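You operate a simulated robot arm through the tools that you are given. There is no shell and no other tool. Be economical: measure what you need, move in short steps, check, and stop when the job is done.

You are at the controls of a simulated robot arm. One attempt, no reset.

## Task
Wash the blue banded sleeve in the steel tub, then switch the wash off.
Fine: rest the lid on the blue mat; wait for the green lamp; leave it in the tub, lid on, water in.

It is judged by the outcome, as a careful person would: the job done as asked, and still so three seconds after it is handed in. It fails if anything else is knocked over, pushed out of place, dropped, spilled or broken. A push-on lid holds only when it is set on centred and level and pressed home; a screw cap is set on level and turned clockwise until tight.

## Robot
A 5-joint arm with a two-finger parallel gripper, fixed in place. Base frame: the origin is at the foot of the arm, x ahead of it, y to its left, z up; the work surface is at about z = 0. Readings come in m, rad, newtons and seconds.
With the tool pointing down near the work surface it reaches from about 0.26 to 0.6 m from the base axis. Its first joint turns from -1.152 to 1.152 rad. The tool tilts only in the upright plane through the base axis and itself; it spins freely about its own axis. Payload 1.57 kg.
The TCP is the grasp point between the finger pads, 0.03 m short of the fingertips. In the tool frame z runs along the fingers and y along their closing line. The gripper opens to 0.08 m. The fingers are 0.017 m wide and 0.012 m thick; the gripper's body (0.04 by 0.082 m) begins 0.08 m behind the TCP.
Orientation is told as [roll, pitch, yaw] about the base's x, y, z axes, in that order, counted from this pose: with the fingers straight down and closing along the base's y, the tool's x points along the base's -x, its y along +y and its z along -z.

## Interface
- The arm moves only by the tool arm_command. Its argument "steps" is a list that holds one entry, the list of rows, each a list of 7 numbers: the gripper command, from -1 (shut) to 1 (fully open), values between in proportion, then the shift along the tool's x, y, z in m, then the turn, a rotation vector about the tool's x, y, z in rad. In form: [[[hand, dx, dy, dz, rx, ry, rz], ...]]. A call has 1 to 10 rows; each row is the pose to reach, as a shift and turn from the pose commanded when the call began, along the tool's axes at that moment. Rows are played at 5 a second. More than 0.05 m and 0.15 rad between two rows, or a gripper value outside its range, and nothing of the call is played. A pose out of reach is approached as far as the arm can. The call stops where the force on the tool passes 40 N (or 10 N more than at its start, if that is more) or the arm is blocked; 0.2 s more then pass. The fingers move at their own pace (about 0.153 m/s each) and stop on an object; they squeeze with about 23 N. The grip force told is the motor's: it shows also when the fingers shut on nothing. Time passes only in rows, and 0.2 s behind the last, so rows that repeat a pose let the fingers close. The reply holds the time, the measured pose of the TCP, the force on the tool along the base axes, the opening and the grip force, in the units named above and with some noise, with the torque about the TCP (base axes, N m) and any sound that the robot's microphone picked up.
- Cameras (640 x 400 px; columns grow to the right, rows downward): "scene" is fixed at [0.054, 0.4241, 0.5106]; the picture's right is [-0.42, -0.91, 0.00], its down [-0.61, 0.29, -0.73] and it looks along [0.67, -0.31, -0.68] (base axes); focal length 300 px, centre (320, 200). "wrist" rides on the gripper at [0.072, -0.007, -0.122] in the tool frame; the picture's right is [0.09, 1.00, 0.00], its down [-0.84, 0.08, -0.54] and it looks along [-0.54, 0.05, 0.84] (tool axes); focal length 238 px, centre (320, 200). There is no depth. A picture from a camera that has moved, and an enlarged one, comes with that camera's place and axes in the base frame and with its lens.
- snapshot(camera): a new picture of that camera. The clock stands still meanwhile.
- zoom(camera, box): a new picture of the part [left, top, right, bottom] of that camera's present view, enlarged. The clock stands still meanwhile.
- sign_off(): hands the job in; it is judged then, once.

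Go step by step. Nothing tells you positions but the pictures and the camera data: compare them with the known pose of the tool, close in by small moves and look again before you grip or let go. The budget is 120 turns and 84 pictures, counting those below and the enlarged ones. Unless the task says otherwise, let go and move clear before handing in, and close with one line.

The tools are called after "Request:" by a JSON object that holds its "op" and its "data". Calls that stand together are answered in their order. arm_command: Moves the arm, as the interface text tells. Its arguments: {"type":"object","properties":{"steps":{"type":"array","items":{"type":"array","items":{"type":"array","items":{"type":"number"}}}}},"required":["steps"]} The other tools are called the same way: snapshot (camera) takes a picture; zoom (camera, box) takes an enlarged picture of a part of a camera's view; sign_off () hands the job in.

At the start:

```text
time_s: 0.0
ee_pos: [0.2427, 0.305, 0.33]
tool_rot: [0.0, 0.0, 0.0]
ft_force: [0.0, -0.2, -0.4]
moment: [-0.01, 0.0, 0.0]
width: 0.08
grip_force: 0.2
```

scene: 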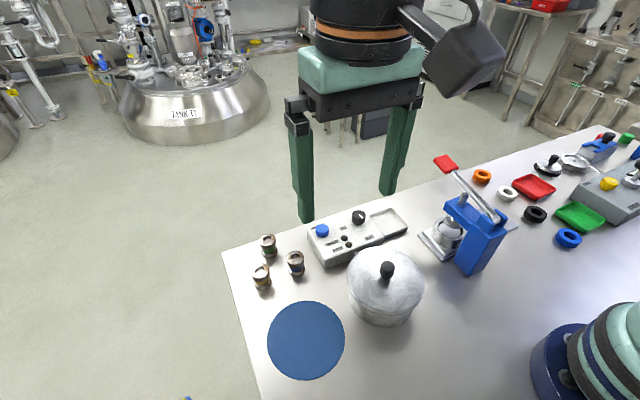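
wrist: 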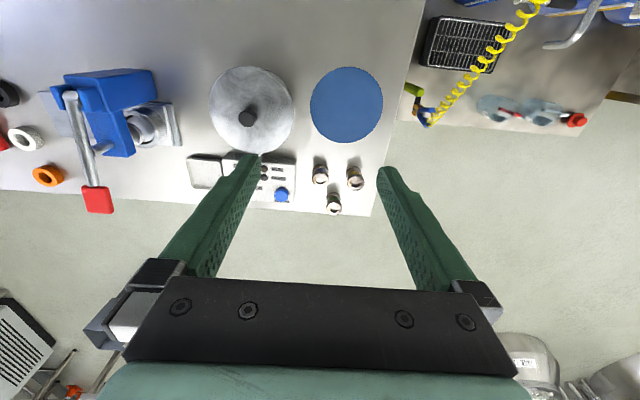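

I see a steel tub with a knobbed lid, a blue mat, a control panel with a blue button/black knob, and three small sleeves. I'll zoom in for detail first.

Request:
{"op": "zoom", "data": {"camera": "scene", "box": [230, 200, 330, 300]}}

Request:
{"op": "zoom", "data": {"camera": "scene", "box": [290, 190, 450, 290]}}

Request:
{"op": "zoom", "data": {"camera": "wrist", "box": [180, 60, 400, 220]}}

```text
4.00 times, centred on (280, 250) of scene
camera zoom: at [0.054, 0.4241, 0.5106], right [-0.42, -0.91, 0.0], down [-0.61, 0.29, -0.73], along [0.67, -0.31, -0.68], focal length 1201 px, centre (480, 0)
```

zoom: 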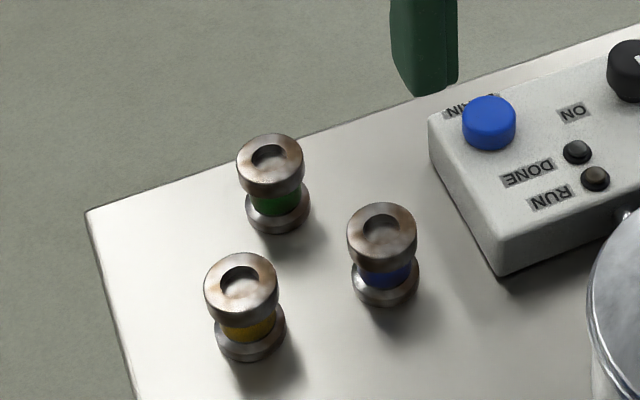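

```text
4.00 times, centred on (370, 240) of scene
camera zoom: at [0.054, 0.4241, 0.5106], right [-0.42, -0.91, 0.0], down [-0.61, 0.29, -0.73], along [0.67, -0.31, -0.68], focal length 1201 px, centre (120, 40)
```

zoom: 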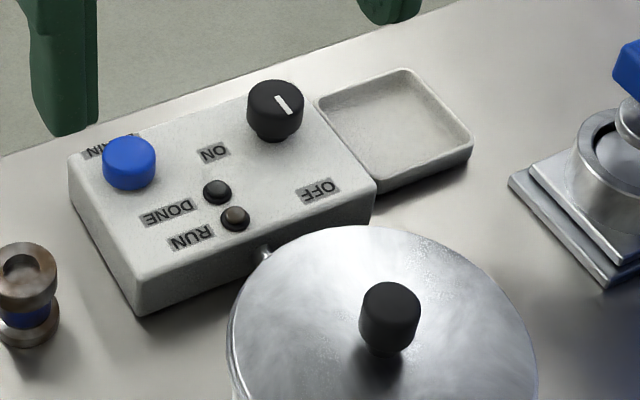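

```text
2.50 times, centred on (290, 140) of wrist
camera zoom: at [0.1714, 0.2985, 0.4525], right [-0.09, 1.0, 0.0], down [0.84, 0.08, 0.54], along [0.54, 0.05, -0.84], focal length 596 px, centre (395, 350)
```

zoom: 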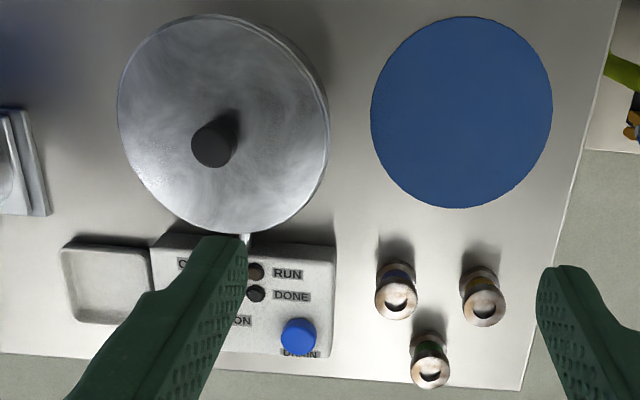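

The blue-banded sleeve is the one nearest the panel, around (0.39, 0.32). The lid knob is near (0.268, 0.203, 0.10) and the mat is at (0.257, 0.358). I'll move above the lid knob and look again.

Request:
{"op": "arm_command", "data": {"steps": [[[1, -0.006, -0.025, 0.03, 0, 0, 0], [1, -0.012, -0.05, 0.06, 0, 0, 0], [1, -0.019, -0.076, 0.09, 0, 0, 0], [1, -0.025, -0.102, 0.12, 0, 0, 0], [1, -0.025, -0.102, 0.15, 0, 0, 0], [1, -0.025, -0.102, 0.17, 0, 0, 0], [1, -0.025, -0.102, 0.17, 0, 0, 0]]]}}

Request:
{"op": "snapshot", "data": {"camera": "wrist"}}

Request:
{"op": "snapshot", "data": {"camera": "scene"}}

```text
time_s: 1.6
ee_pos: [0.2675, 0.2043, 0.1617]
tool_rot: [0.0, -0.001, 0.0]
ft_force: [0.1, -0.1, 0.3]
moment: [-0.02, -0.02, 0.03]
width: 0.0801
grip_force: 0.0
```

```text
78 pictures are left
camera wrist: at [0.1963, 0.1971, 0.2826], right [-0.09, 1.0, 0.0], down [0.84, 0.08, 0.54], along [0.54, 0.05, -0.84], focal length 238 px, centre (320, 200)
```

wrist: 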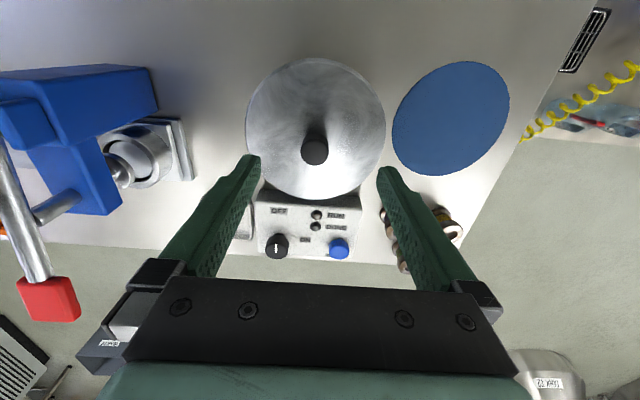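

```text
77 pictures are left
```

scene: 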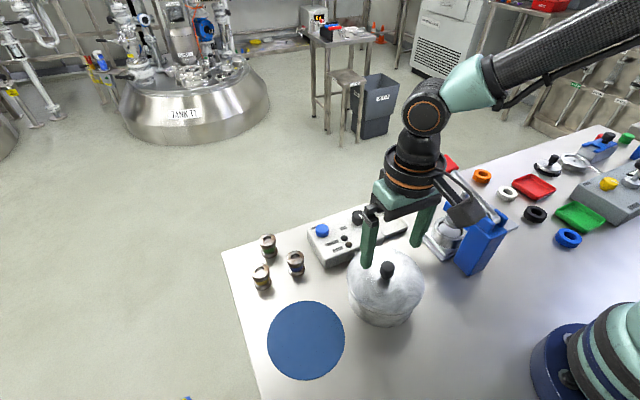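

The knob top works out at (0.268, 0.200), nearly below the gripper. I'll descend around it and close.

Request:
{"op": "arm_command", "data": {"steps": [[[0.5, -0.001, -0.004, 0.02, 0, 0, 0], [0.5, -0.001, -0.004, 0.04, 0, 0, 0], [0.5, -0.001, -0.004, 0.05, 0, 0, 0], [0.5, -0.001, -0.004, 0.055, 0, 0, 0], [0.5, -0.001, -0.004, 0.055, 0, 0, 0]]]}}

Request:
{"op": "zoom", "data": {"camera": "scene", "box": [320, 190, 460, 330]}}

```text
time_s: 2.8
ee_pos: [0.267, 0.1982, 0.1055]
tool_rot: [-0.001, 0.001, 0.0]
ft_force: [0.7, 0.0, -0.4]
moment: [0.05, 0.0, -0.01]
width: 0.0599
grip_force: 0.1
```

```text
2.86 times, centred on (390, 260) of scene
camera zoom: at [0.054, 0.4241, 0.5106], right [-0.42, -0.91, 0.0], down [-0.61, 0.29, -0.73], along [0.67, -0.31, -0.68], focal length 858 px, centre (120, 29)
```

zoom: 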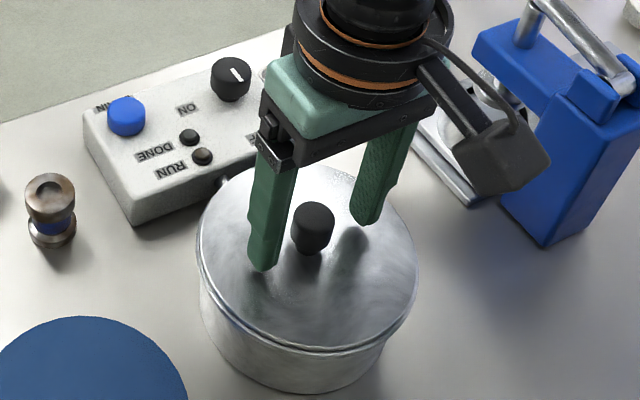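

The fingers straddle the knob with a little room above the lid. I'll lower slightly and close.

Request:
{"op": "arm_command", "data": {"steps": [[[0.5, 0, 0.001, 0.003, 0, 0, 0], [0.5, 0, 0.001, 0.005, 0, 0, 0], [-1, 0, 0.001, 0.005, 0, 0, 0], [-1, 0, 0.001, 0.005, 0, 0, 0], [-1, 0, 0.001, 0.005, 0, 0, 0]]]}}

Request:
{"op": "snapshot", "data": {"camera": "wrist"}}

```text
time_s: 4.0
ee_pos: [0.269, 0.1998, 0.1008]
tool_rot: [0.0, 0.0, 0.0]
ft_force: [0.1, 0.2, -0.6]
moment: [-0.02, -0.02, 0.03]
width: 0.0233
grip_force: 23.1
heard: snap
```

```text
75 pictures are left
camera wrist: at [0.1969, 0.1926, 0.2225], right [-0.09, 1.0, 0.0], down [0.84, 0.08, 0.54], along [0.54, 0.05, -0.84], focal length 238 px, centre (320, 200)
```

wrist: 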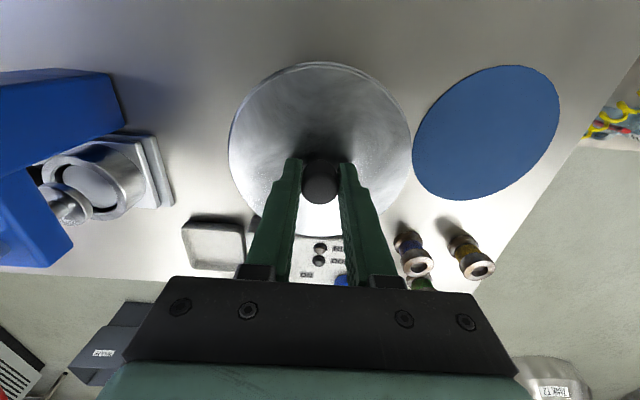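

The knob is gripped (width 23 mm). I'll lift straight up slowly.

Request:
{"op": "arm_command", "data": {"steps": [[[-1, 0, 0, -0.005, 0, 0, 0], [-1, 0, 0, -0.01, 0, 0, 0], [-1, 0, 0, -0.02, 0, 0, 0], [-1, 0, 0, -0.035, 0, 0, 0], [-1, 0, 0, -0.055, 0, 0, 0], [-1, 0, 0, -0.08, 0, 0, 0], [-1, 0, 0, -0.08, 0, 0, 0]]]}}

Request:
{"op": "snapshot", "data": {"camera": "scene"}}

```text
time_s: 5.6
ee_pos: [0.2674, 0.2007, 0.181]
tool_rot: [-0.001, -0.001, -0.001]
ft_force: [-0.1, 0.4, -1.4]
moment: [-0.02, 0.04, -0.01]
width: 0.023
grip_force: 23.3
```

```text
74 pictures are left
```

scene: 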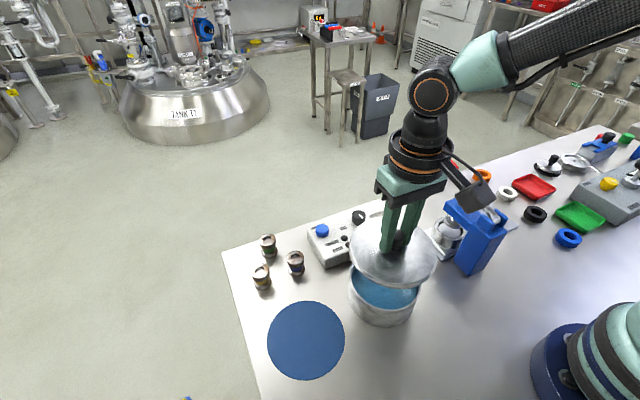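

The lid is off and the tub holds water. I'll carry the lid over the mat.

Request:
{"op": "arm_command", "data": {"steps": [[[-1, 0.001, 0.02, 0, 0, 0, 0], [-1, 0.004, 0.05, 0, 0, 0, 0], [-1, 0.006, 0.08, 0, 0, 0, 0], [-1, 0.008, 0.11, 0, 0, 0, 0], [-1, 0.01, 0.14, 0, 0, 0, 0], [-1, 0.0125, 0.157, 0, 0, 0, 0], [-1, 0.0125, 0.157, 0.03, 0, 0, 0], [-1, 0.0125, 0.157, 0.06, 0, 0, 0], [-1, 0.0125, 0.157, 0.09, 0, 0, 0], [-1, 0.0125, 0.157, 0.09, 0, 0, 0]]]}}

Request:
{"op": "snapshot", "data": {"camera": "scene"}}

Request:
{"op": "zoom", "data": {"camera": "scene", "box": [320, 200, 460, 330]}}

```text
time_s: 7.8
ee_pos: [0.2546, 0.3581, 0.0902]
tool_rot: [0.0, -0.001, 0.0]
ft_force: [-0.2, 0.8, -1.4]
moment: [0.0, 0.01, 0.03]
width: 0.0232
grip_force: 23.0
```

```text
73 pictures are left
```

scene: 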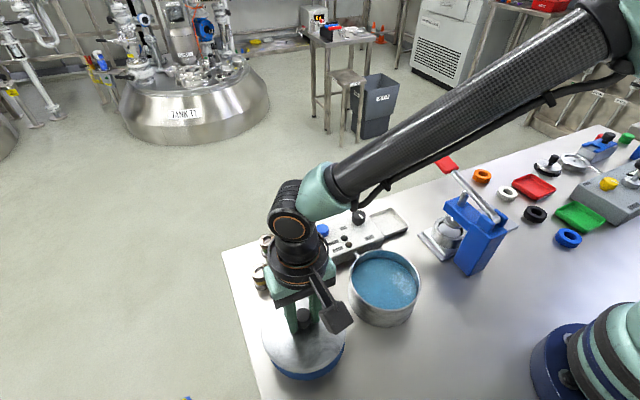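

```text
3.08 times, centred on (390, 265) of scene
camera zoom: at [0.054, 0.4241, 0.5106], right [-0.42, -0.91, 0.0], down [-0.61, 0.29, -0.73], along [0.67, -0.31, -0.68], focal length 924 px, centre (105, 0)
```

zoom: 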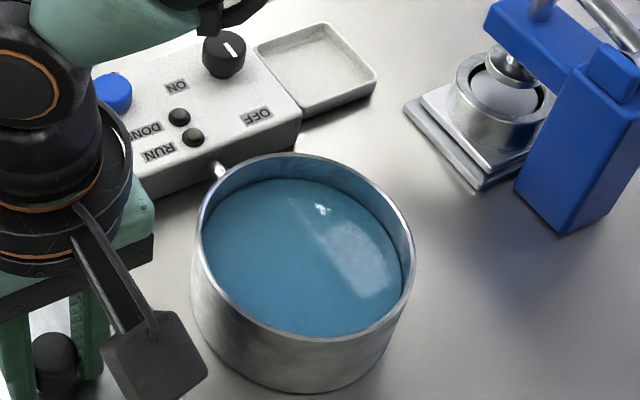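

The lid is aligned over the mat, so I'll lower it gently until contact.

Request:
{"op": "arm_command", "data": {"steps": [[[-1, 0, 0, 0.02, 0, 0, 0], [-1, 0, 0, 0.035, 0, 0, 0], [-1, 0, 0, 0.042, 0, 0, 0], [-1, 0, 0, 0.046, 0, 0, 0], [-1, 0, 0, 0.046, 0, 0, 0]]]}}

Request:
{"op": "snapshot", "data": {"camera": "scene"}}

```text
time_s: 9.0
ee_pos: [0.2558, 0.3574, 0.0449]
tool_rot: [0.0, 0.0, 0.001]
ft_force: [-2.5, -2.2, 2.3]
moment: [0.0, -0.12, -0.04]
width: 0.0227
grip_force: 22.6
```

```text
71 pictures are left
```

scene: 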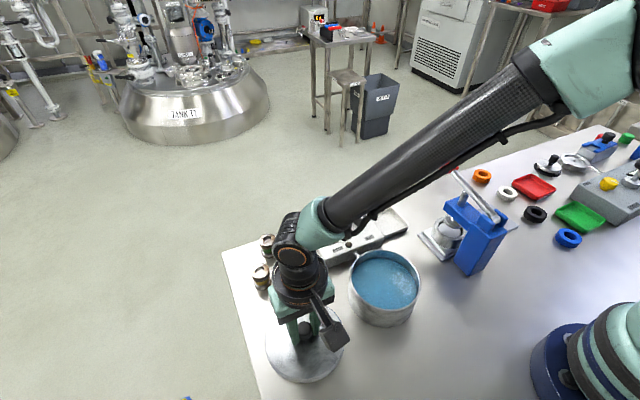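

Contact shows at TCP z = 0.045 and the lid covers the mat. I'll release and rise.

Request:
{"op": "arm_command", "data": {"steps": [[[0.4, 0, 0, 0, 0, 0, 0], [0.4, 0, 0, 0, 0, 0, 0], [0.4, 0, 0, -0.03, 0, 0, 0], [0.4, 0, 0, -0.07, 0, 0, 0], [0.4, 0, 0, -0.11, 0, 0, 0], [0.4, 0, 0, -0.14, 0, 0, 0], [0.4, 0, 0, -0.14, 0, 0, 0]]]}}

Request:
{"op": "snapshot", "data": {"camera": "wrist"}}

```text
time_s: 10.6
ee_pos: [0.2541, 0.3585, 0.1855]
tool_rot: [-0.001, 0.0, 0.0]
ft_force: [0.2, 0.5, 0.2]
moment: [0.0, -0.03, -0.01]
width: 0.0559
grip_force: 0.1
```

```text
70 pictures are left
camera wrist: at [0.1832, 0.3514, 0.3075], right [-0.09, 1.0, 0.0], down [0.84, 0.08, 0.54], along [0.54, 0.05, -0.84], focal length 238 px, centre (320, 200)
```

wrist: 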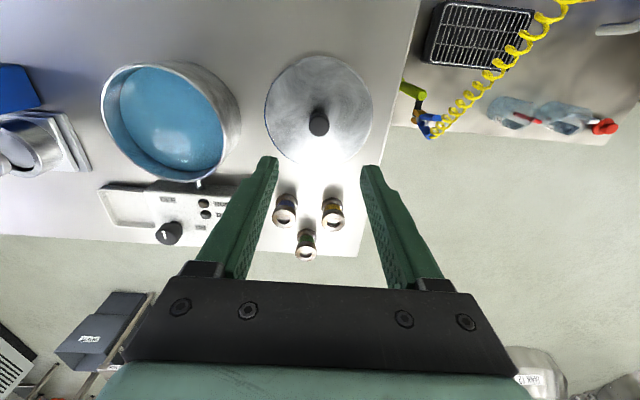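

The lid rests on the mat. Now I'll move above the blue sleeve with the gripper yawed about 60°, so the fingers clear its neighbours.

Request:
{"op": "arm_command", "data": {"steps": [[[0.4, -0.02, -0.006, 0.0, 0, 0, -0.149], [0.4, -0.04, -0.012, 0.0, 0, 0, -0.298], [0.4, -0.06, -0.018, 0.0, 0, 0, -0.447], [0.4, -0.08, -0.024, 0.0, 0, 0, -0.596], [0.4, -0.1, -0.03, 0.0, 0, 0, -0.745], [0.4, -0.12, -0.036, 0.01, 0, 0, -0.894], [0.4, -0.1345, -0.037, 0.03, 0, 0, -1.043], [0.4, -0.1345, -0.037, 0.045, 0, 0, -1.047], [0.4, -0.1345, -0.037, 0.045, 0, 0, -1.047]]]}}

Request:
{"op": "snapshot", "data": {"camera": "wrist"}}

Request:
{"op": "zoom", "data": {"camera": "scene", "box": [230, 180, 360, 300]}}

```text
time_s: 12.6
ee_pos: [0.3901, 0.3211, 0.139]
tool_rot: [0.001, 0.0, 1.048]
ft_force: [-0.4, -0.1, 0.4]
moment: [0.0, 0.02, 0.0]
width: 0.056
grip_force: 0.0
```

```text
69 pictures are left
camera wrist: at [0.3608, 0.2553, 0.2608], right [-0.91, 0.42, 0.0], down [0.35, 0.76, 0.54], along [0.23, 0.49, -0.84], focal length 238 px, centre (320, 200)
```

wrist: 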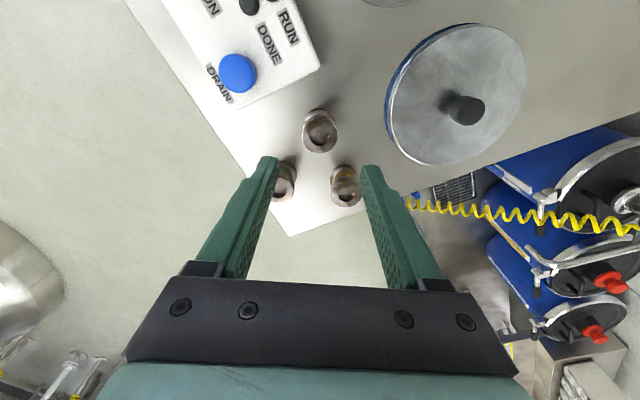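

```text
3.33 times, centred on (295, 240) of scene
camera zoom: at [0.054, 0.4241, 0.5106], right [-0.42, -0.91, 0.0], down [-0.61, 0.29, -0.73], along [0.67, -0.31, -0.68], focal length 1000 px, centre (403, 67)
```

zoom: 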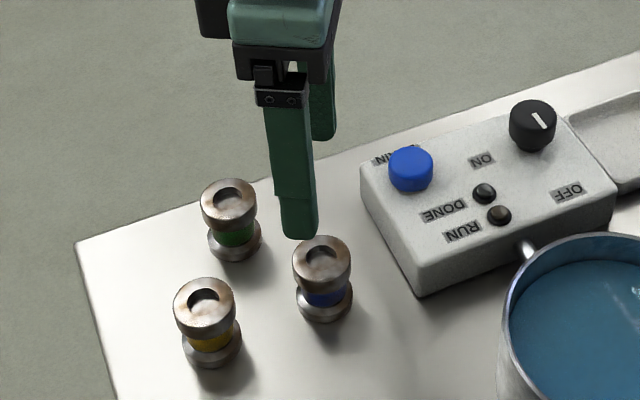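

The sleeve top computes to about (0.391, 0.318). I'll descend partway and re-check.

Request:
{"op": "arm_command", "data": {"steps": [[[0.4, 0.002, -0.002, 0.03, 0, 0, 0], [0.4, 0.002, -0.002, 0.06, 0, 0, 0], [0.4, 0.002, -0.002, 0.06, 0, 0, 0]]]}}

Request:
{"op": "snapshot", "data": {"camera": "wrist"}}

Request:
{"op": "zoom", "data": {"camera": "scene", "box": [230, 200, 360, 300]}}

```text
time_s: 13.4
ee_pos: [0.3905, 0.3182, 0.0794]
tool_rot: [0.002, 0.0, 1.047]
ft_force: [0.1, -0.8, -0.1]
moment: [0.01, 0.01, 0.03]
width: 0.0561
grip_force: 0.0
```

```text
67 pictures are left
camera wrist: at [0.3618, 0.2518, 0.2003], right [-0.91, 0.42, 0.0], down [0.35, 0.76, 0.54], along [0.23, 0.49, -0.84], focal length 238 px, centre (320, 200)
```

wrist: 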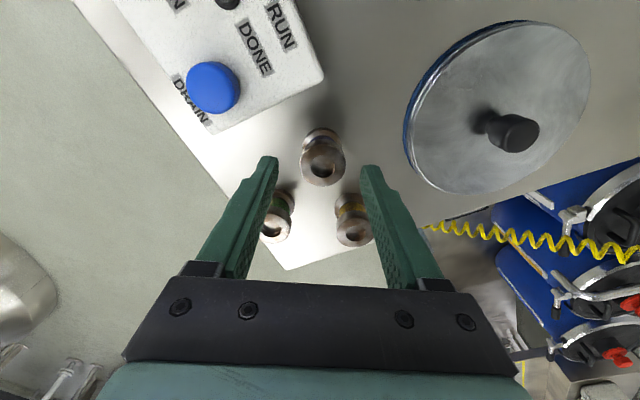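

```text
4.00 times, centred on (295, 250) of scene
camera zoom: at [0.054, 0.4241, 0.5106], right [-0.42, -0.91, 0.0], down [-0.61, 0.29, -0.73], along [0.67, -0.31, -0.68], focal length 1201 px, centre (420, 0)
```

zoom: 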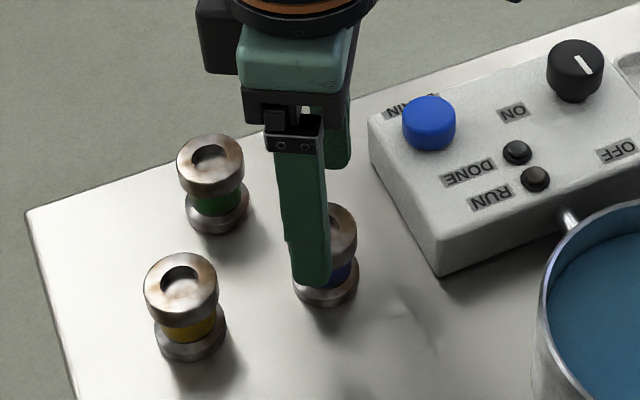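

Aligned with the sleeve, top about z = 0.04. I'll descend to TCP z ≈ 0.036 and close.

Request:
{"op": "arm_command", "data": {"steps": [[[0.4, 0, 0, 0.02, 0, 0, 0], [0.4, 0, 0, 0.035, 0, 0, 0], [0.4, 0, 0, 0.043, 0, 0, 0], [0.4, 0, 0, 0.043, 0, 0, 0], [-1, 0, 0, 0.043, 0, 0, 0], [-1, 0, 0, 0.043, 0, 0, 0], [-1, 0, 0, 0.043, 0, 0, 0]]]}}

Request:
{"op": "snapshot", "data": {"camera": "wrist"}}

```text
time_s: 15.0
ee_pos: [0.3923, 0.3184, 0.0375]
tool_rot: [0.0, 0.0, 1.046]
ft_force: [0.2, 0.5, 2.0]
moment: [0.01, -0.05, 0.02]
width: 0.0337
grip_force: 23.3
```

```text
65 pictures are left
camera wrist: at [0.3624, 0.2517, 0.1582], right [-0.91, 0.42, 0.0], down [0.35, 0.76, 0.54], along [0.23, 0.49, -0.84], focal length 238 px, centre (320, 200)
```

wrist: 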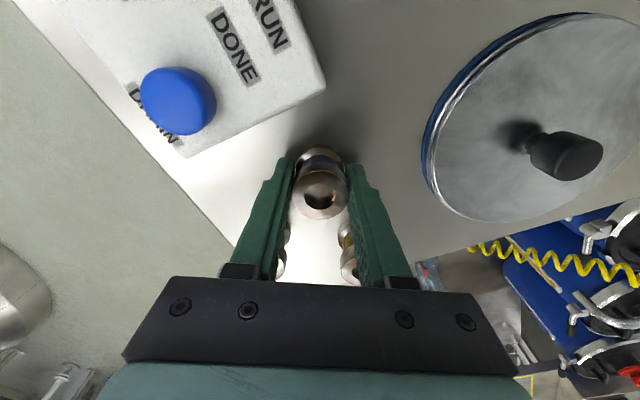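

The blue sleeve is gripped (34 mm). I'll lift it and carry it over the tub.

Request:
{"op": "arm_command", "data": {"steps": [[[-1, 0, 0, -0.02, 0, 0, 0], [-1, 0, 0, -0.06, 0, 0, 0], [-1, 0, 0, -0.1, 0, 0, 0], [-1, 0, 0, -0.125, 0, 0, 0], [-1, 0.03, 0.009, -0.125, 0, 0, 0], [-1, 0.07, 0.021, -0.125, 0, 0, 0], [-1, 0.11, 0.032, -0.125, 0, 0, 0], [-1, 0.145, 0.043, -0.125, 0, 0, 0], [-1, 0.163, 0.048, -0.125, 0, 0, 0], [-1, 0.163, 0.048, -0.125, 0, 0, 0]]]}}

Request:
{"op": "snapshot", "data": {"camera": "wrist"}}

Request:
{"op": "snapshot", "data": {"camera": "scene"}}

```text
time_s: 17.2
ee_pos: [0.2681, 0.1995, 0.1617]
tool_rot: [0.0, 0.001, 1.047]
ft_force: [0.1, 0.5, -1.0]
moment: [-0.03, 0.0, -0.04]
width: 0.0336
grip_force: 23.5
```

```text
64 pictures are left
camera wrist: at [0.2387, 0.134, 0.2832], right [-0.91, 0.42, 0.0], down [0.35, 0.76, 0.54], along [0.23, 0.49, -0.84], focal length 238 px, centre (320, 200)
```

wrist: 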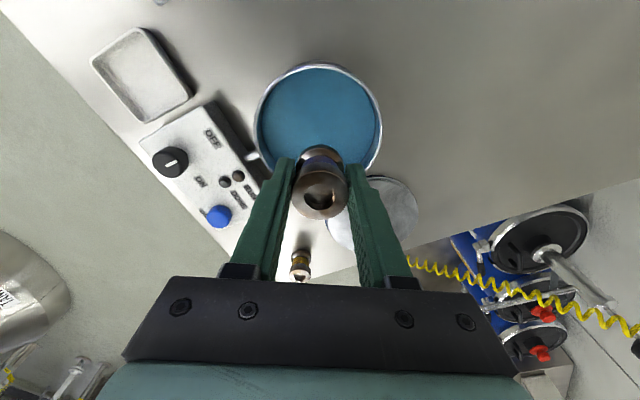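

```text
63 pictures are left
```

scene: 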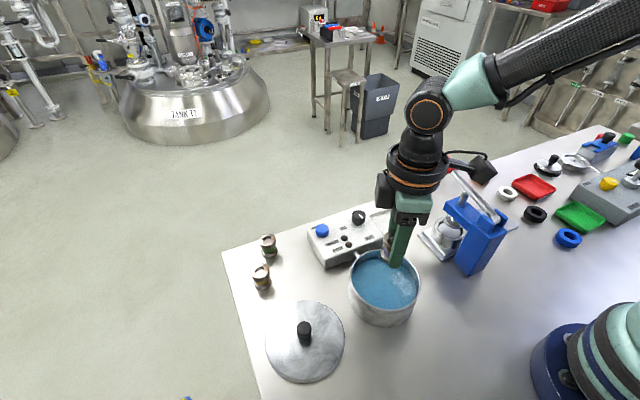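

The sleeve hangs over the tub's centre (about 0.269, 0.199). I'll lower it slowly into the water.

Request:
{"op": "arm_command", "data": {"steps": [[[-1, 0, 0, 0.025, 0, 0, 0], [-1, 0, 0, 0.045, 0, 0, 0], [-1, 0, 0, 0.06, 0, 0, 0], [-1, 0, 0, 0.075, 0, 0, 0], [-1, 0, 0, 0.09, 0, 0, 0], [-1, 0, 0, 0.1, 0, 0, 0], [-1, 0, 0, 0.107, 0, 0, 0], [-1, 0, 0, 0.112, 0, 0, 0], [-1, 0, 0, 0.116, 0, 0, 0], [-1, 0, 0, 0.116, 0, 0, 0]]]}}

Request:
{"op": "zoom", "data": {"camera": "scene", "box": [320, 200, 460, 340]}}

```text
time_s: 19.4
ee_pos: [0.269, 0.2004, 0.0461]
tool_rot: [0.0, 0.0, 1.048]
ft_force: [-1.0, 0.0, -1.3]
moment: [0.0, -0.02, 0.01]
width: 0.0334
grip_force: 23.0
```

```text
2.86 times, centred on (390, 270) of scene
camera zoom: at [0.054, 0.4241, 0.5106], right [-0.42, -0.91, 0.0], down [-0.61, 0.29, -0.73], along [0.67, -0.31, -0.68], focal length 858 px, centre (120, 0)
```

zoom: 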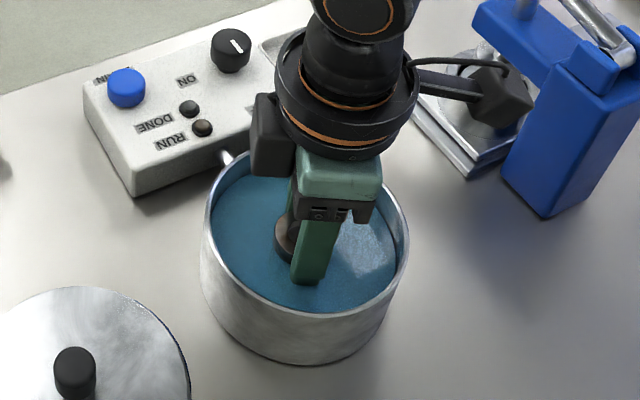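

No floor contact yet, so I'll continue down in small steps.

Request:
{"op": "arm_command", "data": {"steps": [[[-1, 0, 0, 0.002, 0, 0, 0], [-1, 0, 0, 0.004, 0, 0, 0], [-1, 0, 0, 0.006, 0, 0, 0], [-1, 0, 0, 0.006, 0, 0, 0]]]}}

```text
time_s: 20.4
ee_pos: [0.269, 0.201, 0.0413]
tool_rot: [0.0, -0.003, 1.045]
ft_force: [-4.5, 1.0, 20.3]
moment: [0.05, 0.04, -0.02]
width: 0.0336
grip_force: 22.9
```

The sleeve is on the tub floor (contact at z = 0.041). I'll ease off, release and rise.

Request:
{"op": "arm_command", "data": {"steps": [[[-1, 0, 0, -0.001, 0, 0, 0], [0.3, 0, 0, -0.001, 0, 0, 0], [0.3, 0, 0, -0.001, 0, 0, 0], [0.3, 0, 0, -0.02, 0, 0, 0], [0.3, 0, 0, -0.05, 0, 0, 0], [0.3, 0, 0, -0.09, 0, 0, 0], [0.3, 0, 0, -0.13, 0, 0, 0], [0.3, 0, 0, -0.13, 0, 0, 0]]]}}

Request:
{"op": "snapshot", "data": {"camera": "wrist"}}

Request:
{"op": "zoom", "data": {"camera": "scene", "box": [260, 200, 460, 390]}}

```text
time_s: 22.2
ee_pos: [0.2694, 0.1997, 0.1714]
tool_rot: [-0.001, 0.001, 1.047]
ft_force: [0.4, -0.1, 0.3]
moment: [-0.03, -0.01, 0.01]
width: 0.0518
grip_force: 0.0
```

```text
61 pictures are left
camera wrist: at [0.2398, 0.1336, 0.2919], right [-0.91, 0.42, 0.0], down [0.35, 0.76, 0.54], along [0.23, 0.49, -0.84], focal length 238 px, centre (320, 200)
```

wrist: 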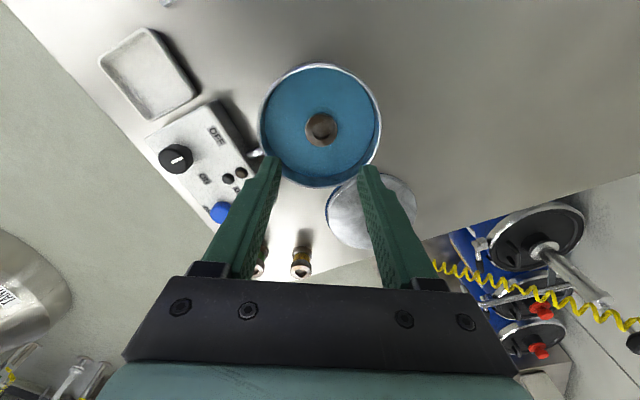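

```text
2.11 times, centred on (360, 295) of scene
camera zoom: at [0.054, 0.4241, 0.5106], right [-0.42, -0.91, 0.0], down [-0.61, 0.29, -0.73], along [0.67, -0.31, -0.68], focal length 632 px, centre (236, 0)
```

zoom: 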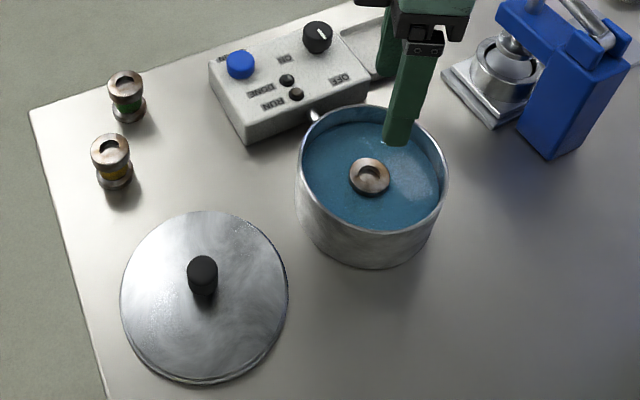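

The sleeve stands centred in the water and nothing else has moved. Next I'll go back above the lid knob on the mat.

Request:
{"op": "arm_command", "data": {"steps": [[[0.3, -0.03, 0.02, 0, 0, 0, 0], [0.3, -0.06, 0.04, 0, 0, 0, 0], [0.3, -0.09, 0.06, 0, 0, 0, 0], [0.3, -0.12, 0.08, 0, 0, 0, 0], [0.3, -0.13, 0.0896, 0.02, 0, 0, 0], [0.3, -0.13, 0.0896, 0.06, 0, 0, 0], [0.3, -0.13, 0.0896, 0.06, 0, 0, 0]]]}}

Request:
{"op": "snapshot", "data": {"camera": "wrist"}}

```text
time_s: 23.8
ee_pos: [0.2575, 0.3587, 0.1092]
tool_rot: [0.0, 0.001, 1.047]
ft_force: [0.1, 0.5, -0.2]
moment: [-0.02, 0.0, 0.02]
width: 0.0521
grip_force: 0.1
```

```text
59 pictures are left
camera wrist: at [0.2284, 0.2921, 0.2304], right [-0.91, 0.42, 0.0], down [0.35, 0.76, 0.54], along [0.23, 0.49, -0.84], focal length 238 px, centre (320, 200)
```

wrist: 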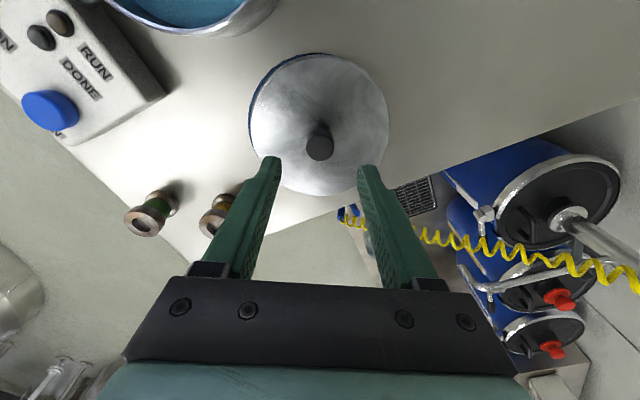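

The knob is a few millimetres toward the camera side. I'll correct, descend and grip.

Request:
{"op": "arm_command", "data": {"steps": [[[0.3, 0.0045, 0, 0.02, 0, 0, 0], [0.3, 0.0045, 0, 0.045, 0, 0, 0], [0.3, 0.0045, 0, 0.058, 0, 0, 0], [0.3, 0.0045, 0, 0.064, 0, 0, 0], [0.3, 0.0045, 0, 0.064, 0, 0, 0]]]}}

Request:
{"op": "snapshot", "data": {"camera": "wrist"}}

```text
time_s: 25.0
ee_pos: [0.254, 0.3535, 0.0446]
tool_rot: [0.001, -0.001, 1.048]
ft_force: [-0.7, 0.1, -1.0]
moment: [-0.02, -0.02, -0.01]
width: 0.052
grip_force: 0.1
```

```text
58 pictures are left
camera wrist: at [0.2248, 0.2887, 0.1664], right [-0.91, 0.42, 0.0], down [0.35, 0.76, 0.54], along [0.23, 0.49, -0.84], focal length 238 px, centre (320, 200)
```

wrist: 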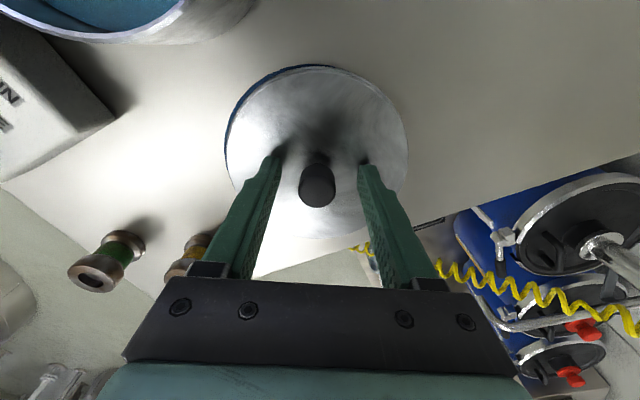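

The knob is between the fingers, with the same relative view as my first grip. I'll close and compare.

Request:
{"op": "arm_command", "data": {"steps": [[[-1, 0, 0, 0, 0, 0, 0], [-1, 0, 0, 0, 0, 0, 0], [-1, 0, 0, 0, 0, 0, 0]]]}}

Request:
{"op": "snapshot", "data": {"camera": "wrist"}}

```text
time_s: 25.8
ee_pos: [0.2536, 0.3544, 0.0434]
tool_rot: [0.0, 0.002, 1.047]
ft_force: [1.2, -0.5, 0.7]
moment: [0.1, -0.14, -0.05]
width: 0.0235
grip_force: 22.9
```

```text
57 pictures are left
camera wrist: at [0.2248, 0.2887, 0.1666], right [-0.91, 0.42, 0.0], down [0.35, 0.76, 0.54], along [0.23, 0.49, -0.84], focal length 238 px, centre (320, 200)
```

wrist: 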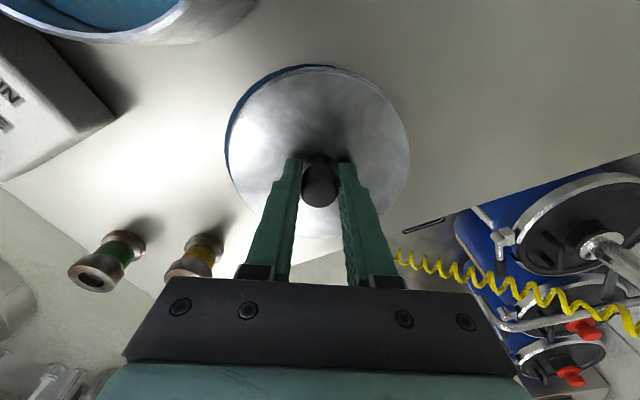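

Grip is good and the knob sits about 2 mm differently in the fingers than before, which I'll compensate. I'll lift and move back over the tub, rotating back to yaw 0.

Request:
{"op": "arm_command", "data": {"steps": [[[-1, 0, 0, -0.02, 0, 0, 0], [-1, 0, 0, -0.06, 0, 0, 0], [-1, 0, 0, -0.1, 0, 0, 0], [-1, 0.02, -0.0138, -0.125, 0, 0, 0.149], [-1, 0.04, -0.0276, -0.125, 0, 0, 0.298], [-1, 0.06, -0.0415, -0.125, 0, 0, 0.447], [-1, 0.08, -0.0553, -0.125, 0, 0, 0.596], [-1, 0.1, -0.0691, -0.125, 0, 0, 0.745], [-1, 0.115, -0.08, -0.125, 0, 0, 0.894], [-1, 0.1279, -0.0884, -0.125, 0, 0, 1.043]]]}}

Request:
{"op": "snapshot", "data": {"camera": "wrist"}}

Request:
{"op": "zoom", "data": {"camera": "scene", "box": [300, 190, 460, 340]}}

```text
time_s: 28.0
ee_pos: [0.2659, 0.1967, 0.1708]
tool_rot: [-0.001, 0.0, 0.001]
ft_force: [-0.1, -0.2, -1.3]
moment: [0.01, -0.02, -0.03]
width: 0.0233
grip_force: 23.2
```

```text
56 pictures are left
camera wrist: at [0.1939, 0.1909, 0.2924], right [-0.09, 1.0, 0.0], down [0.84, 0.08, 0.54], along [0.54, 0.05, -0.84], focal length 238 px, centre (320, 200)
```

wrist: 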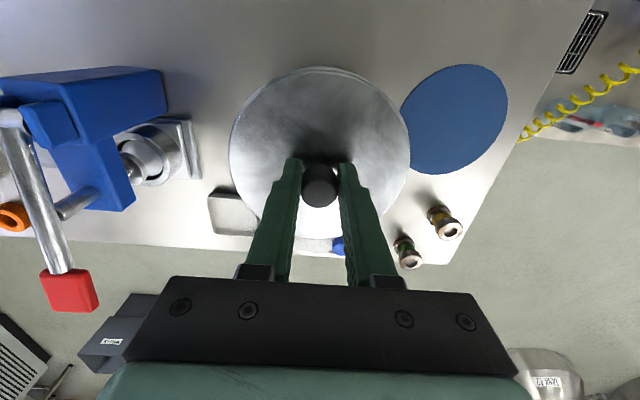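

```text
2.67 times, centred on (380, 265) of scene
camera zoom: at [0.054, 0.4242, 0.5106], right [-0.42, -0.91, 0.0], down [-0.61, 0.29, -0.73], along [0.67, -0.31, -0.68], focal length 800 px, centre (160, 27)
```

zoom: 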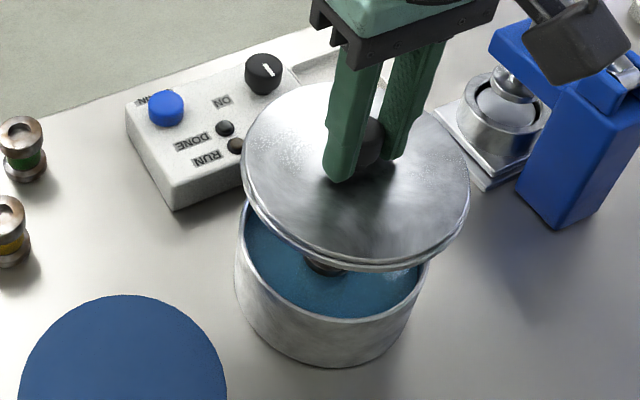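

The lid is over the tub within 2 mm. I'll trim the position and descend to just above the rim, then check.

Request:
{"op": "arm_command", "data": {"steps": [[[-1, -0.001, 0.0018, 0.02, 0, 0, 0.004], [-1, -0.001, 0.0018, 0.045, 0, 0, 0.004], [-1, -0.001, 0.0018, 0.057, 0, 0, 0.004], [-1, -0.001, 0.0018, 0.057, 0, 0, 0.004], [-1, -0.001, 0.0018, 0.057, 0, 0, 0.004]]]}}

Request:
{"op": "zoom", "data": {"camera": "scene", "box": [330, 230, 440, 340]}}

Request:
{"op": "snapshot", "data": {"camera": "wrist"}}

```text
time_s: 29.2
ee_pos: [0.2669, 0.2004, 0.114]
tool_rot: [-0.001, 0.0, 0.001]
ft_force: [-0.5, 0.2, -1.8]
moment: [-0.01, 0.02, 0.01]
width: 0.0232
grip_force: 22.6
```

```text
3.64 times, centred on (385, 285) of scene
camera zoom: at [0.054, 0.4241, 0.5106], right [-0.42, -0.91, 0.0], down [-0.61, 0.29, -0.73], along [0.67, -0.31, -0.68], focal length 1092 px, centre (84, -109)
```

zoom: 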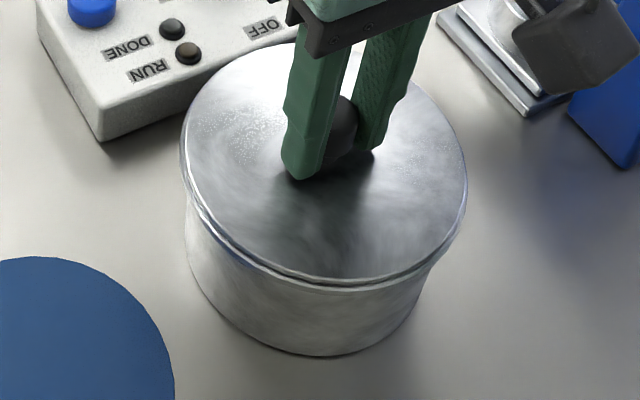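

```text
53 pictures are left
camera wrist: at [0.1956, 0.1935, 0.2353], right [-0.09, 1.0, 0.0], down [0.84, 0.08, 0.54], along [0.54, 0.05, -0.84], focal length 238 px, centre (320, 200)
```

wrist: 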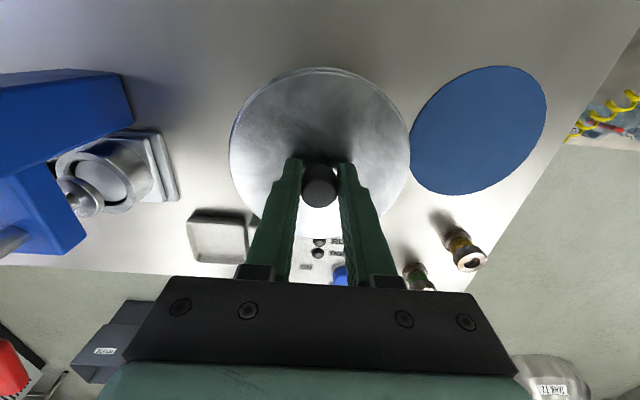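

The lid lines up with the tub. I'll trim less than 1 mm and lower it to press it on.

Request:
{"op": "arm_command", "data": {"steps": [[[-1, 0.0007, -0.0008, 0.004, 0, 0, 0], [-1, 0.0007, -0.0008, 0.008, 0, 0, 0], [-1, 0.0007, -0.0008, 0.01, 0, 0, 0], [-1, 0.0007, -0.0008, 0.012, 0, 0, 0], [-1, 0.0007, -0.0008, 0.0135, 0, 0, 0], [-1, 0.0007, -0.0008, 0.0135, 0, 0, 0]]]}}

Request:
{"op": "zoom", "data": {"camera": "scene", "box": [330, 230, 440, 340]}}

```text
time_s: 30.6
ee_pos: [0.2647, 0.1999, 0.0999]
tool_rot: [0.0, 0.003, -0.002]
ft_force: [-9.2, -11.4, 30.0]
moment: [-0.19, -0.01, -0.11]
width: 0.0233
grip_force: 23.5
heard: snap
```

```text
3.64 times, centred on (385, 285) of scene
camera zoom: at [0.0539, 0.4241, 0.5107], right [-0.42, -0.91, 0.0], down [-0.61, 0.29, -0.73], along [0.67, -0.31, -0.68], focal length 1092 px, centre (84, -109)
```

zoom: 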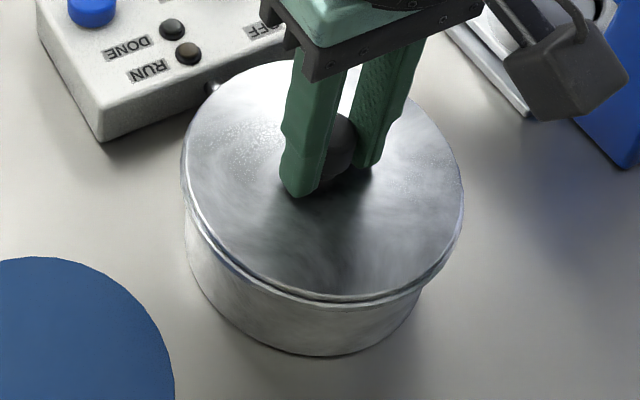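

A snap was heard with about 30 N of press, so the lid is home. I'll release and rise to look at the panel.

Request:
{"op": "arm_command", "data": {"steps": [[[-1, 0, 0, -0.002, 0, 0, 0], [0.3, 0, 0, -0.002, 0, 0, 0], [0.3, 0, 0, -0.002, 0, 0, 0], [0.3, 0, 0, -0.04, 0, 0, 0], [0.3, 0, 0, -0.08, 0, 0, 0], [0.3, 0, 0, -0.1, 0, 0, 0], [0.3, 0, 0, -0.1, 0, 0, 0]]]}}

Request:
{"op": "snapshot", "data": {"camera": "wrist"}}

Request:
{"op": "zoom", "data": {"camera": "scene", "box": [300, 190, 440, 330]}}

```text
time_s: 32.2
ee_pos: [0.2658, 0.1974, 0.2026]
tool_rot: [0.0, 0.0, 0.0]
ft_force: [-0.2, 1.2, 0.3]
moment: [-0.03, 0.0, 0.0]
width: 0.0519
grip_force: 0.0
```

```text
51 pictures are left
camera wrist: at [0.1952, 0.1915, 0.3236], right [-0.09, 1.0, 0.0], down [0.84, 0.08, 0.54], along [0.54, 0.05, -0.84], focal length 238 px, centre (320, 200)
```

wrist: 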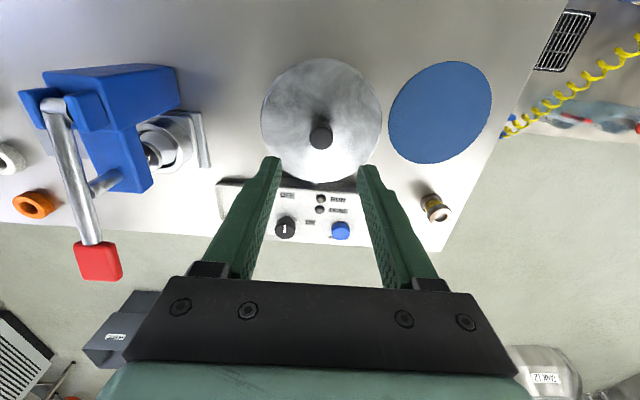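

```text
2.86 times, centred on (370, 260) of scene
camera zoom: at [0.054, 0.4241, 0.5106], right [-0.42, -0.91, 0.0], down [-0.61, 0.29, -0.73], along [0.67, -0.31, -0.68], focal length 858 px, centre (177, 29)
```

zoom: 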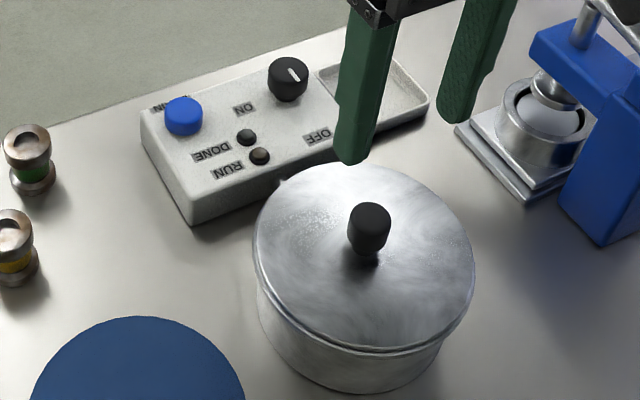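

The lid is on and the panel is visible: the pointer is at OFF (toward the base) and ON is a quarter turn clockwise. The switch knob is at about (0.426, 0.161, 0.05), so I'll move above it.

Request:
{"op": "arm_command", "data": {"steps": [[[0.4, -0.04, -0.009, 0, 0, 0, 0], [0.4, -0.08, -0.019, 0, 0, 0, 0], [0.4, -0.12, -0.028, 0, 0, 0, 0], [0.4, -0.159, -0.0375, 0, 0, 0, 0], [0.4, -0.159, -0.0375, 0.04, 0, 0, 0], [0.4, -0.159, -0.0375, 0.08, 0, 0, 0], [0.4, -0.159, -0.0375, 0.08, 0, 0, 0]]]}}

Request:
{"op": "snapshot", "data": {"camera": "wrist"}}

Request:
{"op": "zoom", "data": {"camera": "wrist", "box": [240, 90, 400, 190]}}

```text
time_s: 33.8
ee_pos: [0.4261, 0.1629, 0.12]
tool_rot: [0.0, 0.001, 0.0]
ft_force: [0.2, -0.5, 0.0]
moment: [-0.02, 0.0, 0.01]
width: 0.0561
grip_force: 0.1
```

```text
49 pictures are left
camera wrist: at [0.355, 0.1563, 0.2426], right [-0.09, 1.0, 0.0], down [0.84, 0.08, 0.54], along [0.54, 0.05, -0.84], focal length 238 px, centre (320, 200)
```

wrist: 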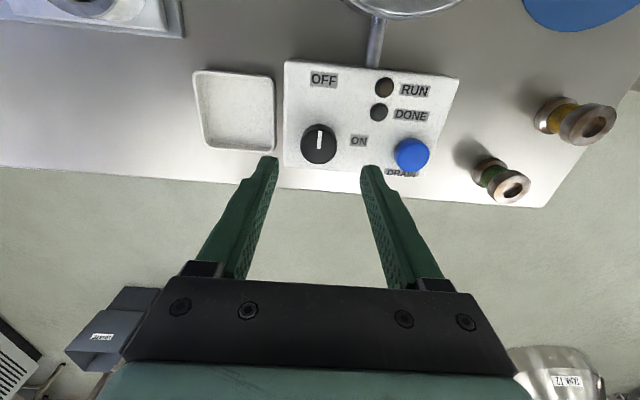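

```text
4.00 times, centred on (320, 140) of wrist
camera zoom: at [0.355, 0.1563, 0.2426], right [-0.09, 1.0, 0.0], down [0.84, 0.08, 0.54], along [0.54, 0.05, -0.84], focal length 953 px, centre (320, 440)
```

zoom: 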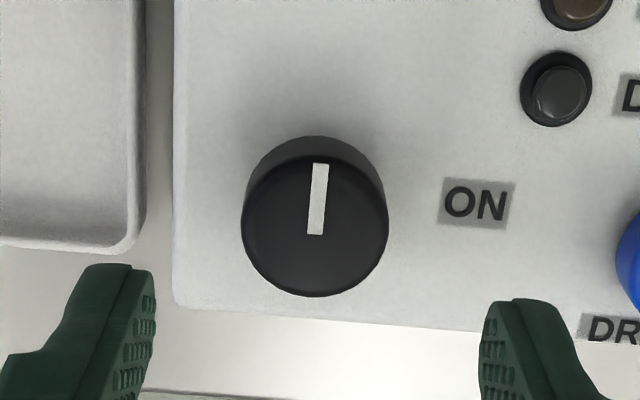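

The pointer is at OFF and ON lies a quarter turn clockwise (seen from above). I'll descend around the knob and grip it lightly.

Request:
{"op": "arm_command", "data": {"steps": [[[0.4, 0.0015, -0.0016, 0.03, 0, 0, 0], [0.4, 0.0015, -0.0016, 0.045, 0, 0, 0], [0.4, 0.0015, -0.0016, 0.052, 0, 0, 0], [0.4, 0.0015, -0.0016, 0.052, 0, 0, 0], [-1, 0.0015, -0.0016, 0.052, 0, 0, 0], [-1, 0.0015, -0.0016, 0.052, 0, 0, 0]]]}}

Request:
{"op": "snapshot", "data": {"camera": "wrist"}}

Request:
{"op": "zoom", "data": {"camera": "scene", "box": [300, 170, 440, 290]}}

```text
time_s: 35.2
ee_pos: [0.4244, 0.1626, 0.0682]
tool_rot: [0.0, -0.002, 0.002]
ft_force: [0.9, 19.0, -11.3]
moment: [0.26, -0.25, -0.05]
width: 0.0295
grip_force: 39.2
```

```text
47 pictures are left
camera wrist: at [0.3524, 0.1546, 0.1899], right [-0.09, 1.0, 0.0], down [0.84, 0.08, 0.54], along [0.54, 0.05, -0.84], focal length 238 px, centre (320, 200)
```

wrist: 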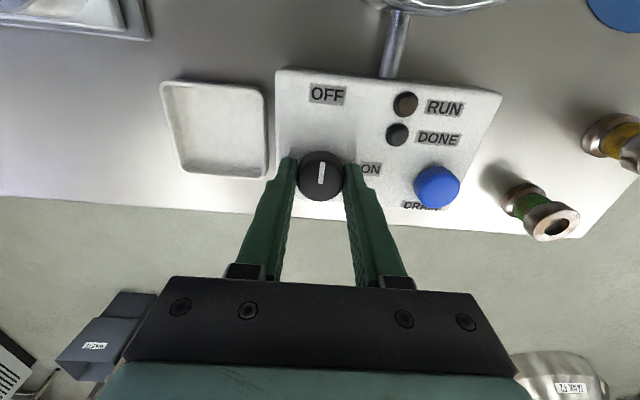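

```text
3.33 times, centred on (370, 230) of scene
camera zoom: at [0.054, 0.4242, 0.5106], right [-0.42, -0.91, 0.0], down [-0.61, 0.29, -0.73], along [0.67, -0.31, -0.68], focal length 1000 px, centre (153, 100)
```

zoom: 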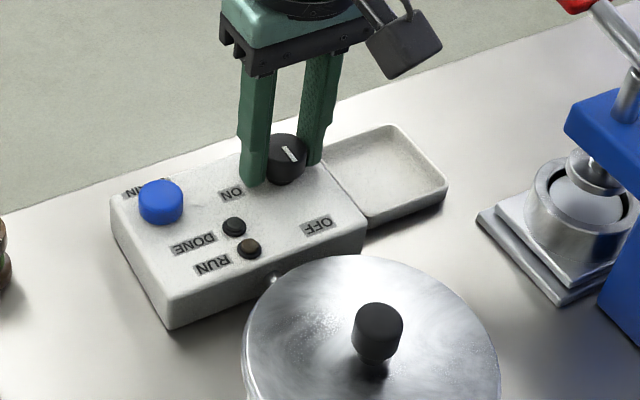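

The grip shows a side load of 19 N along +y, so I'll relieve it with a small shift first.

Request:
{"op": "arm_command", "data": {"steps": [[[-1, 0, 0.001, 0, 0, 0, 0], [-1, 0, 0.0015, 0, 0, 0, 0]]]}}

```text
time_s: 35.8
ee_pos: [0.4234, 0.1625, 0.0681]
tool_rot: [-0.001, 0.0, -0.003]
ft_force: [5.1, 2.0, -9.9]
moment: [0.14, -1.09, -0.01]
width: 0.0297
grip_force: 39.3
```

Side load is relieved. Now I'll turn clockwise toward ON.

Request:
{"op": "arm_command", "data": {"steps": [[[-1, 0, 0, 0, 0, 0, 0.14], [-1, 0, 0, 0, 0, 0, 0.28], [-1, 0, 0, 0, 0, 0, 0.42], [-1, 0, 0, 0, 0, 0, 0.56], [-1, 0, 0, 0, 0, 0, 0.7]]]}}

Request:
{"op": "zoom", "data": {"camera": "scene", "box": [300, 170, 440, 290]}}

```text
time_s: 37.0
ee_pos: [0.423, 0.1616, 0.0692]
tool_rot: [-0.002, 0.0, -0.708]
ft_force: [8.9, -32.2, 10.3]
moment: [-0.5, 0.0, 0.07]
width: 0.0299
grip_force: 39.1
```

```text
3.33 times, centred on (370, 230) of scene
camera zoom: at [0.054, 0.4241, 0.5106], right [-0.42, -0.91, 0.0], down [-0.61, 0.29, -0.73], along [0.67, -0.31, -0.68], focal length 1000 px, centre (153, 100)
```

zoom: 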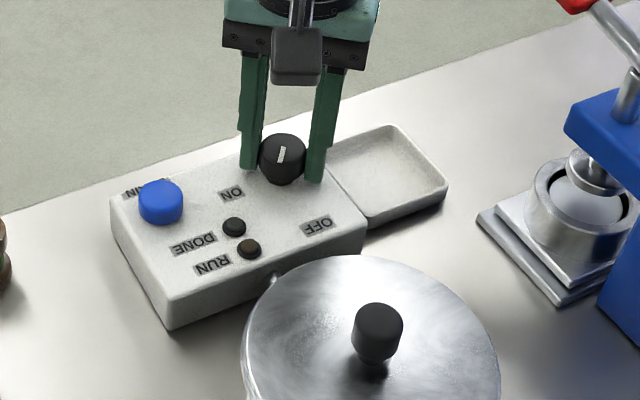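

The knob is about half turned, with a side load building. I'll relieve it and continue.

Request:
{"op": "arm_command", "data": {"steps": [[[-1, -0.001, -0.0007, 0, 0, 0, 0], [-1, -0.0018, -0.0012, 0, 0, 0, 0]]]}}

```text
time_s: 37.6
ee_pos: [0.4233, 0.1619, 0.069]
tool_rot: [-0.002, 0.002, -0.7]
ft_force: [-4.7, -20.1, 16.6]
moment: [-0.5, -0.49, 0.05]
width: 0.0296
grip_force: 39.4
```

Request:
{"op": "arm_command", "data": {"steps": [[[-1, -0.0008, -0.0013, -0.0008, 0, 0, 0.0], [-1, -0.0008, -0.0013, -0.0008, 0, 0, 0.14], [-1, -0.0008, -0.0013, -0.0008, 0, 0, 0.28], [-1, -0.0008, -0.0013, -0.0008, 0, 0, 0.42]]]}}

Request:
{"op": "zoom", "data": {"camera": "scene", "box": [300, 170, 440, 290]}}

```text
time_s: 38.6
ee_pos: [0.424, 0.1603, 0.0689]
tool_rot: [0.0, 0.001, -1.119]
ft_force: [-15.2, 31.0, -1.2]
moment: [0.43, 0.39, -0.01]
width: 0.0295
grip_force: 39.6
```

```text
3.33 times, centred on (370, 230) of scene
camera zoom: at [0.054, 0.4242, 0.5106], right [-0.42, -0.91, 0.0], down [-0.61, 0.29, -0.73], along [0.67, -0.31, -0.68], focal length 1000 px, centre (153, 100)
```

zoom: 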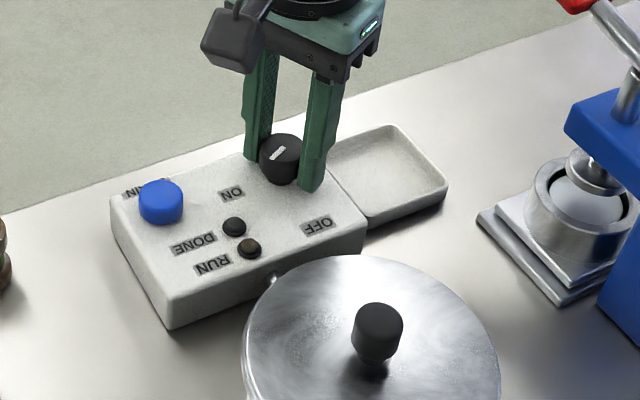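

Roughly 64° turned. I'll relieve the side load and finish the quarter turn.

Request:
{"op": "arm_command", "data": {"steps": [[[-1, 0.0018, 0, 0, 0, 0, 0.0], [-1, 0.0018, 0, 0, 0, 0, 0.12], [-1, 0.0018, 0, 0, 0, 0, 0.24], [-1, 0.0018, 0, 0, 0, 0, 0.36]]]}}

Request:
{"op": "zoom", "data": {"camera": "scene", "box": [300, 170, 440, 290]}}

```text
time_s: 39.6
ee_pos: [0.4228, 0.16, 0.0688]
tool_rot: [-0.003, -0.002, -1.482]
ft_force: [-17.7, 14.1, -1.0]
moment: [0.65, -0.12, 0.02]
width: 0.0297
grip_force: 39.2
```

```text
3.33 times, centred on (370, 230) of scene
camera zoom: at [0.054, 0.4241, 0.5106], right [-0.42, -0.91, 0.0], down [-0.61, 0.29, -0.73], along [0.67, -0.31, -0.68], focal length 1000 px, centre (153, 100)
```

zoom: 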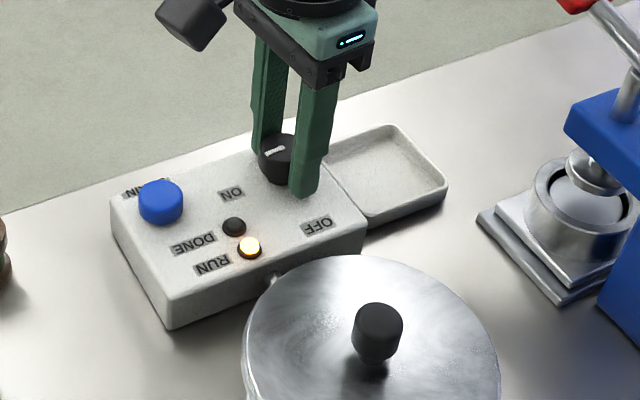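

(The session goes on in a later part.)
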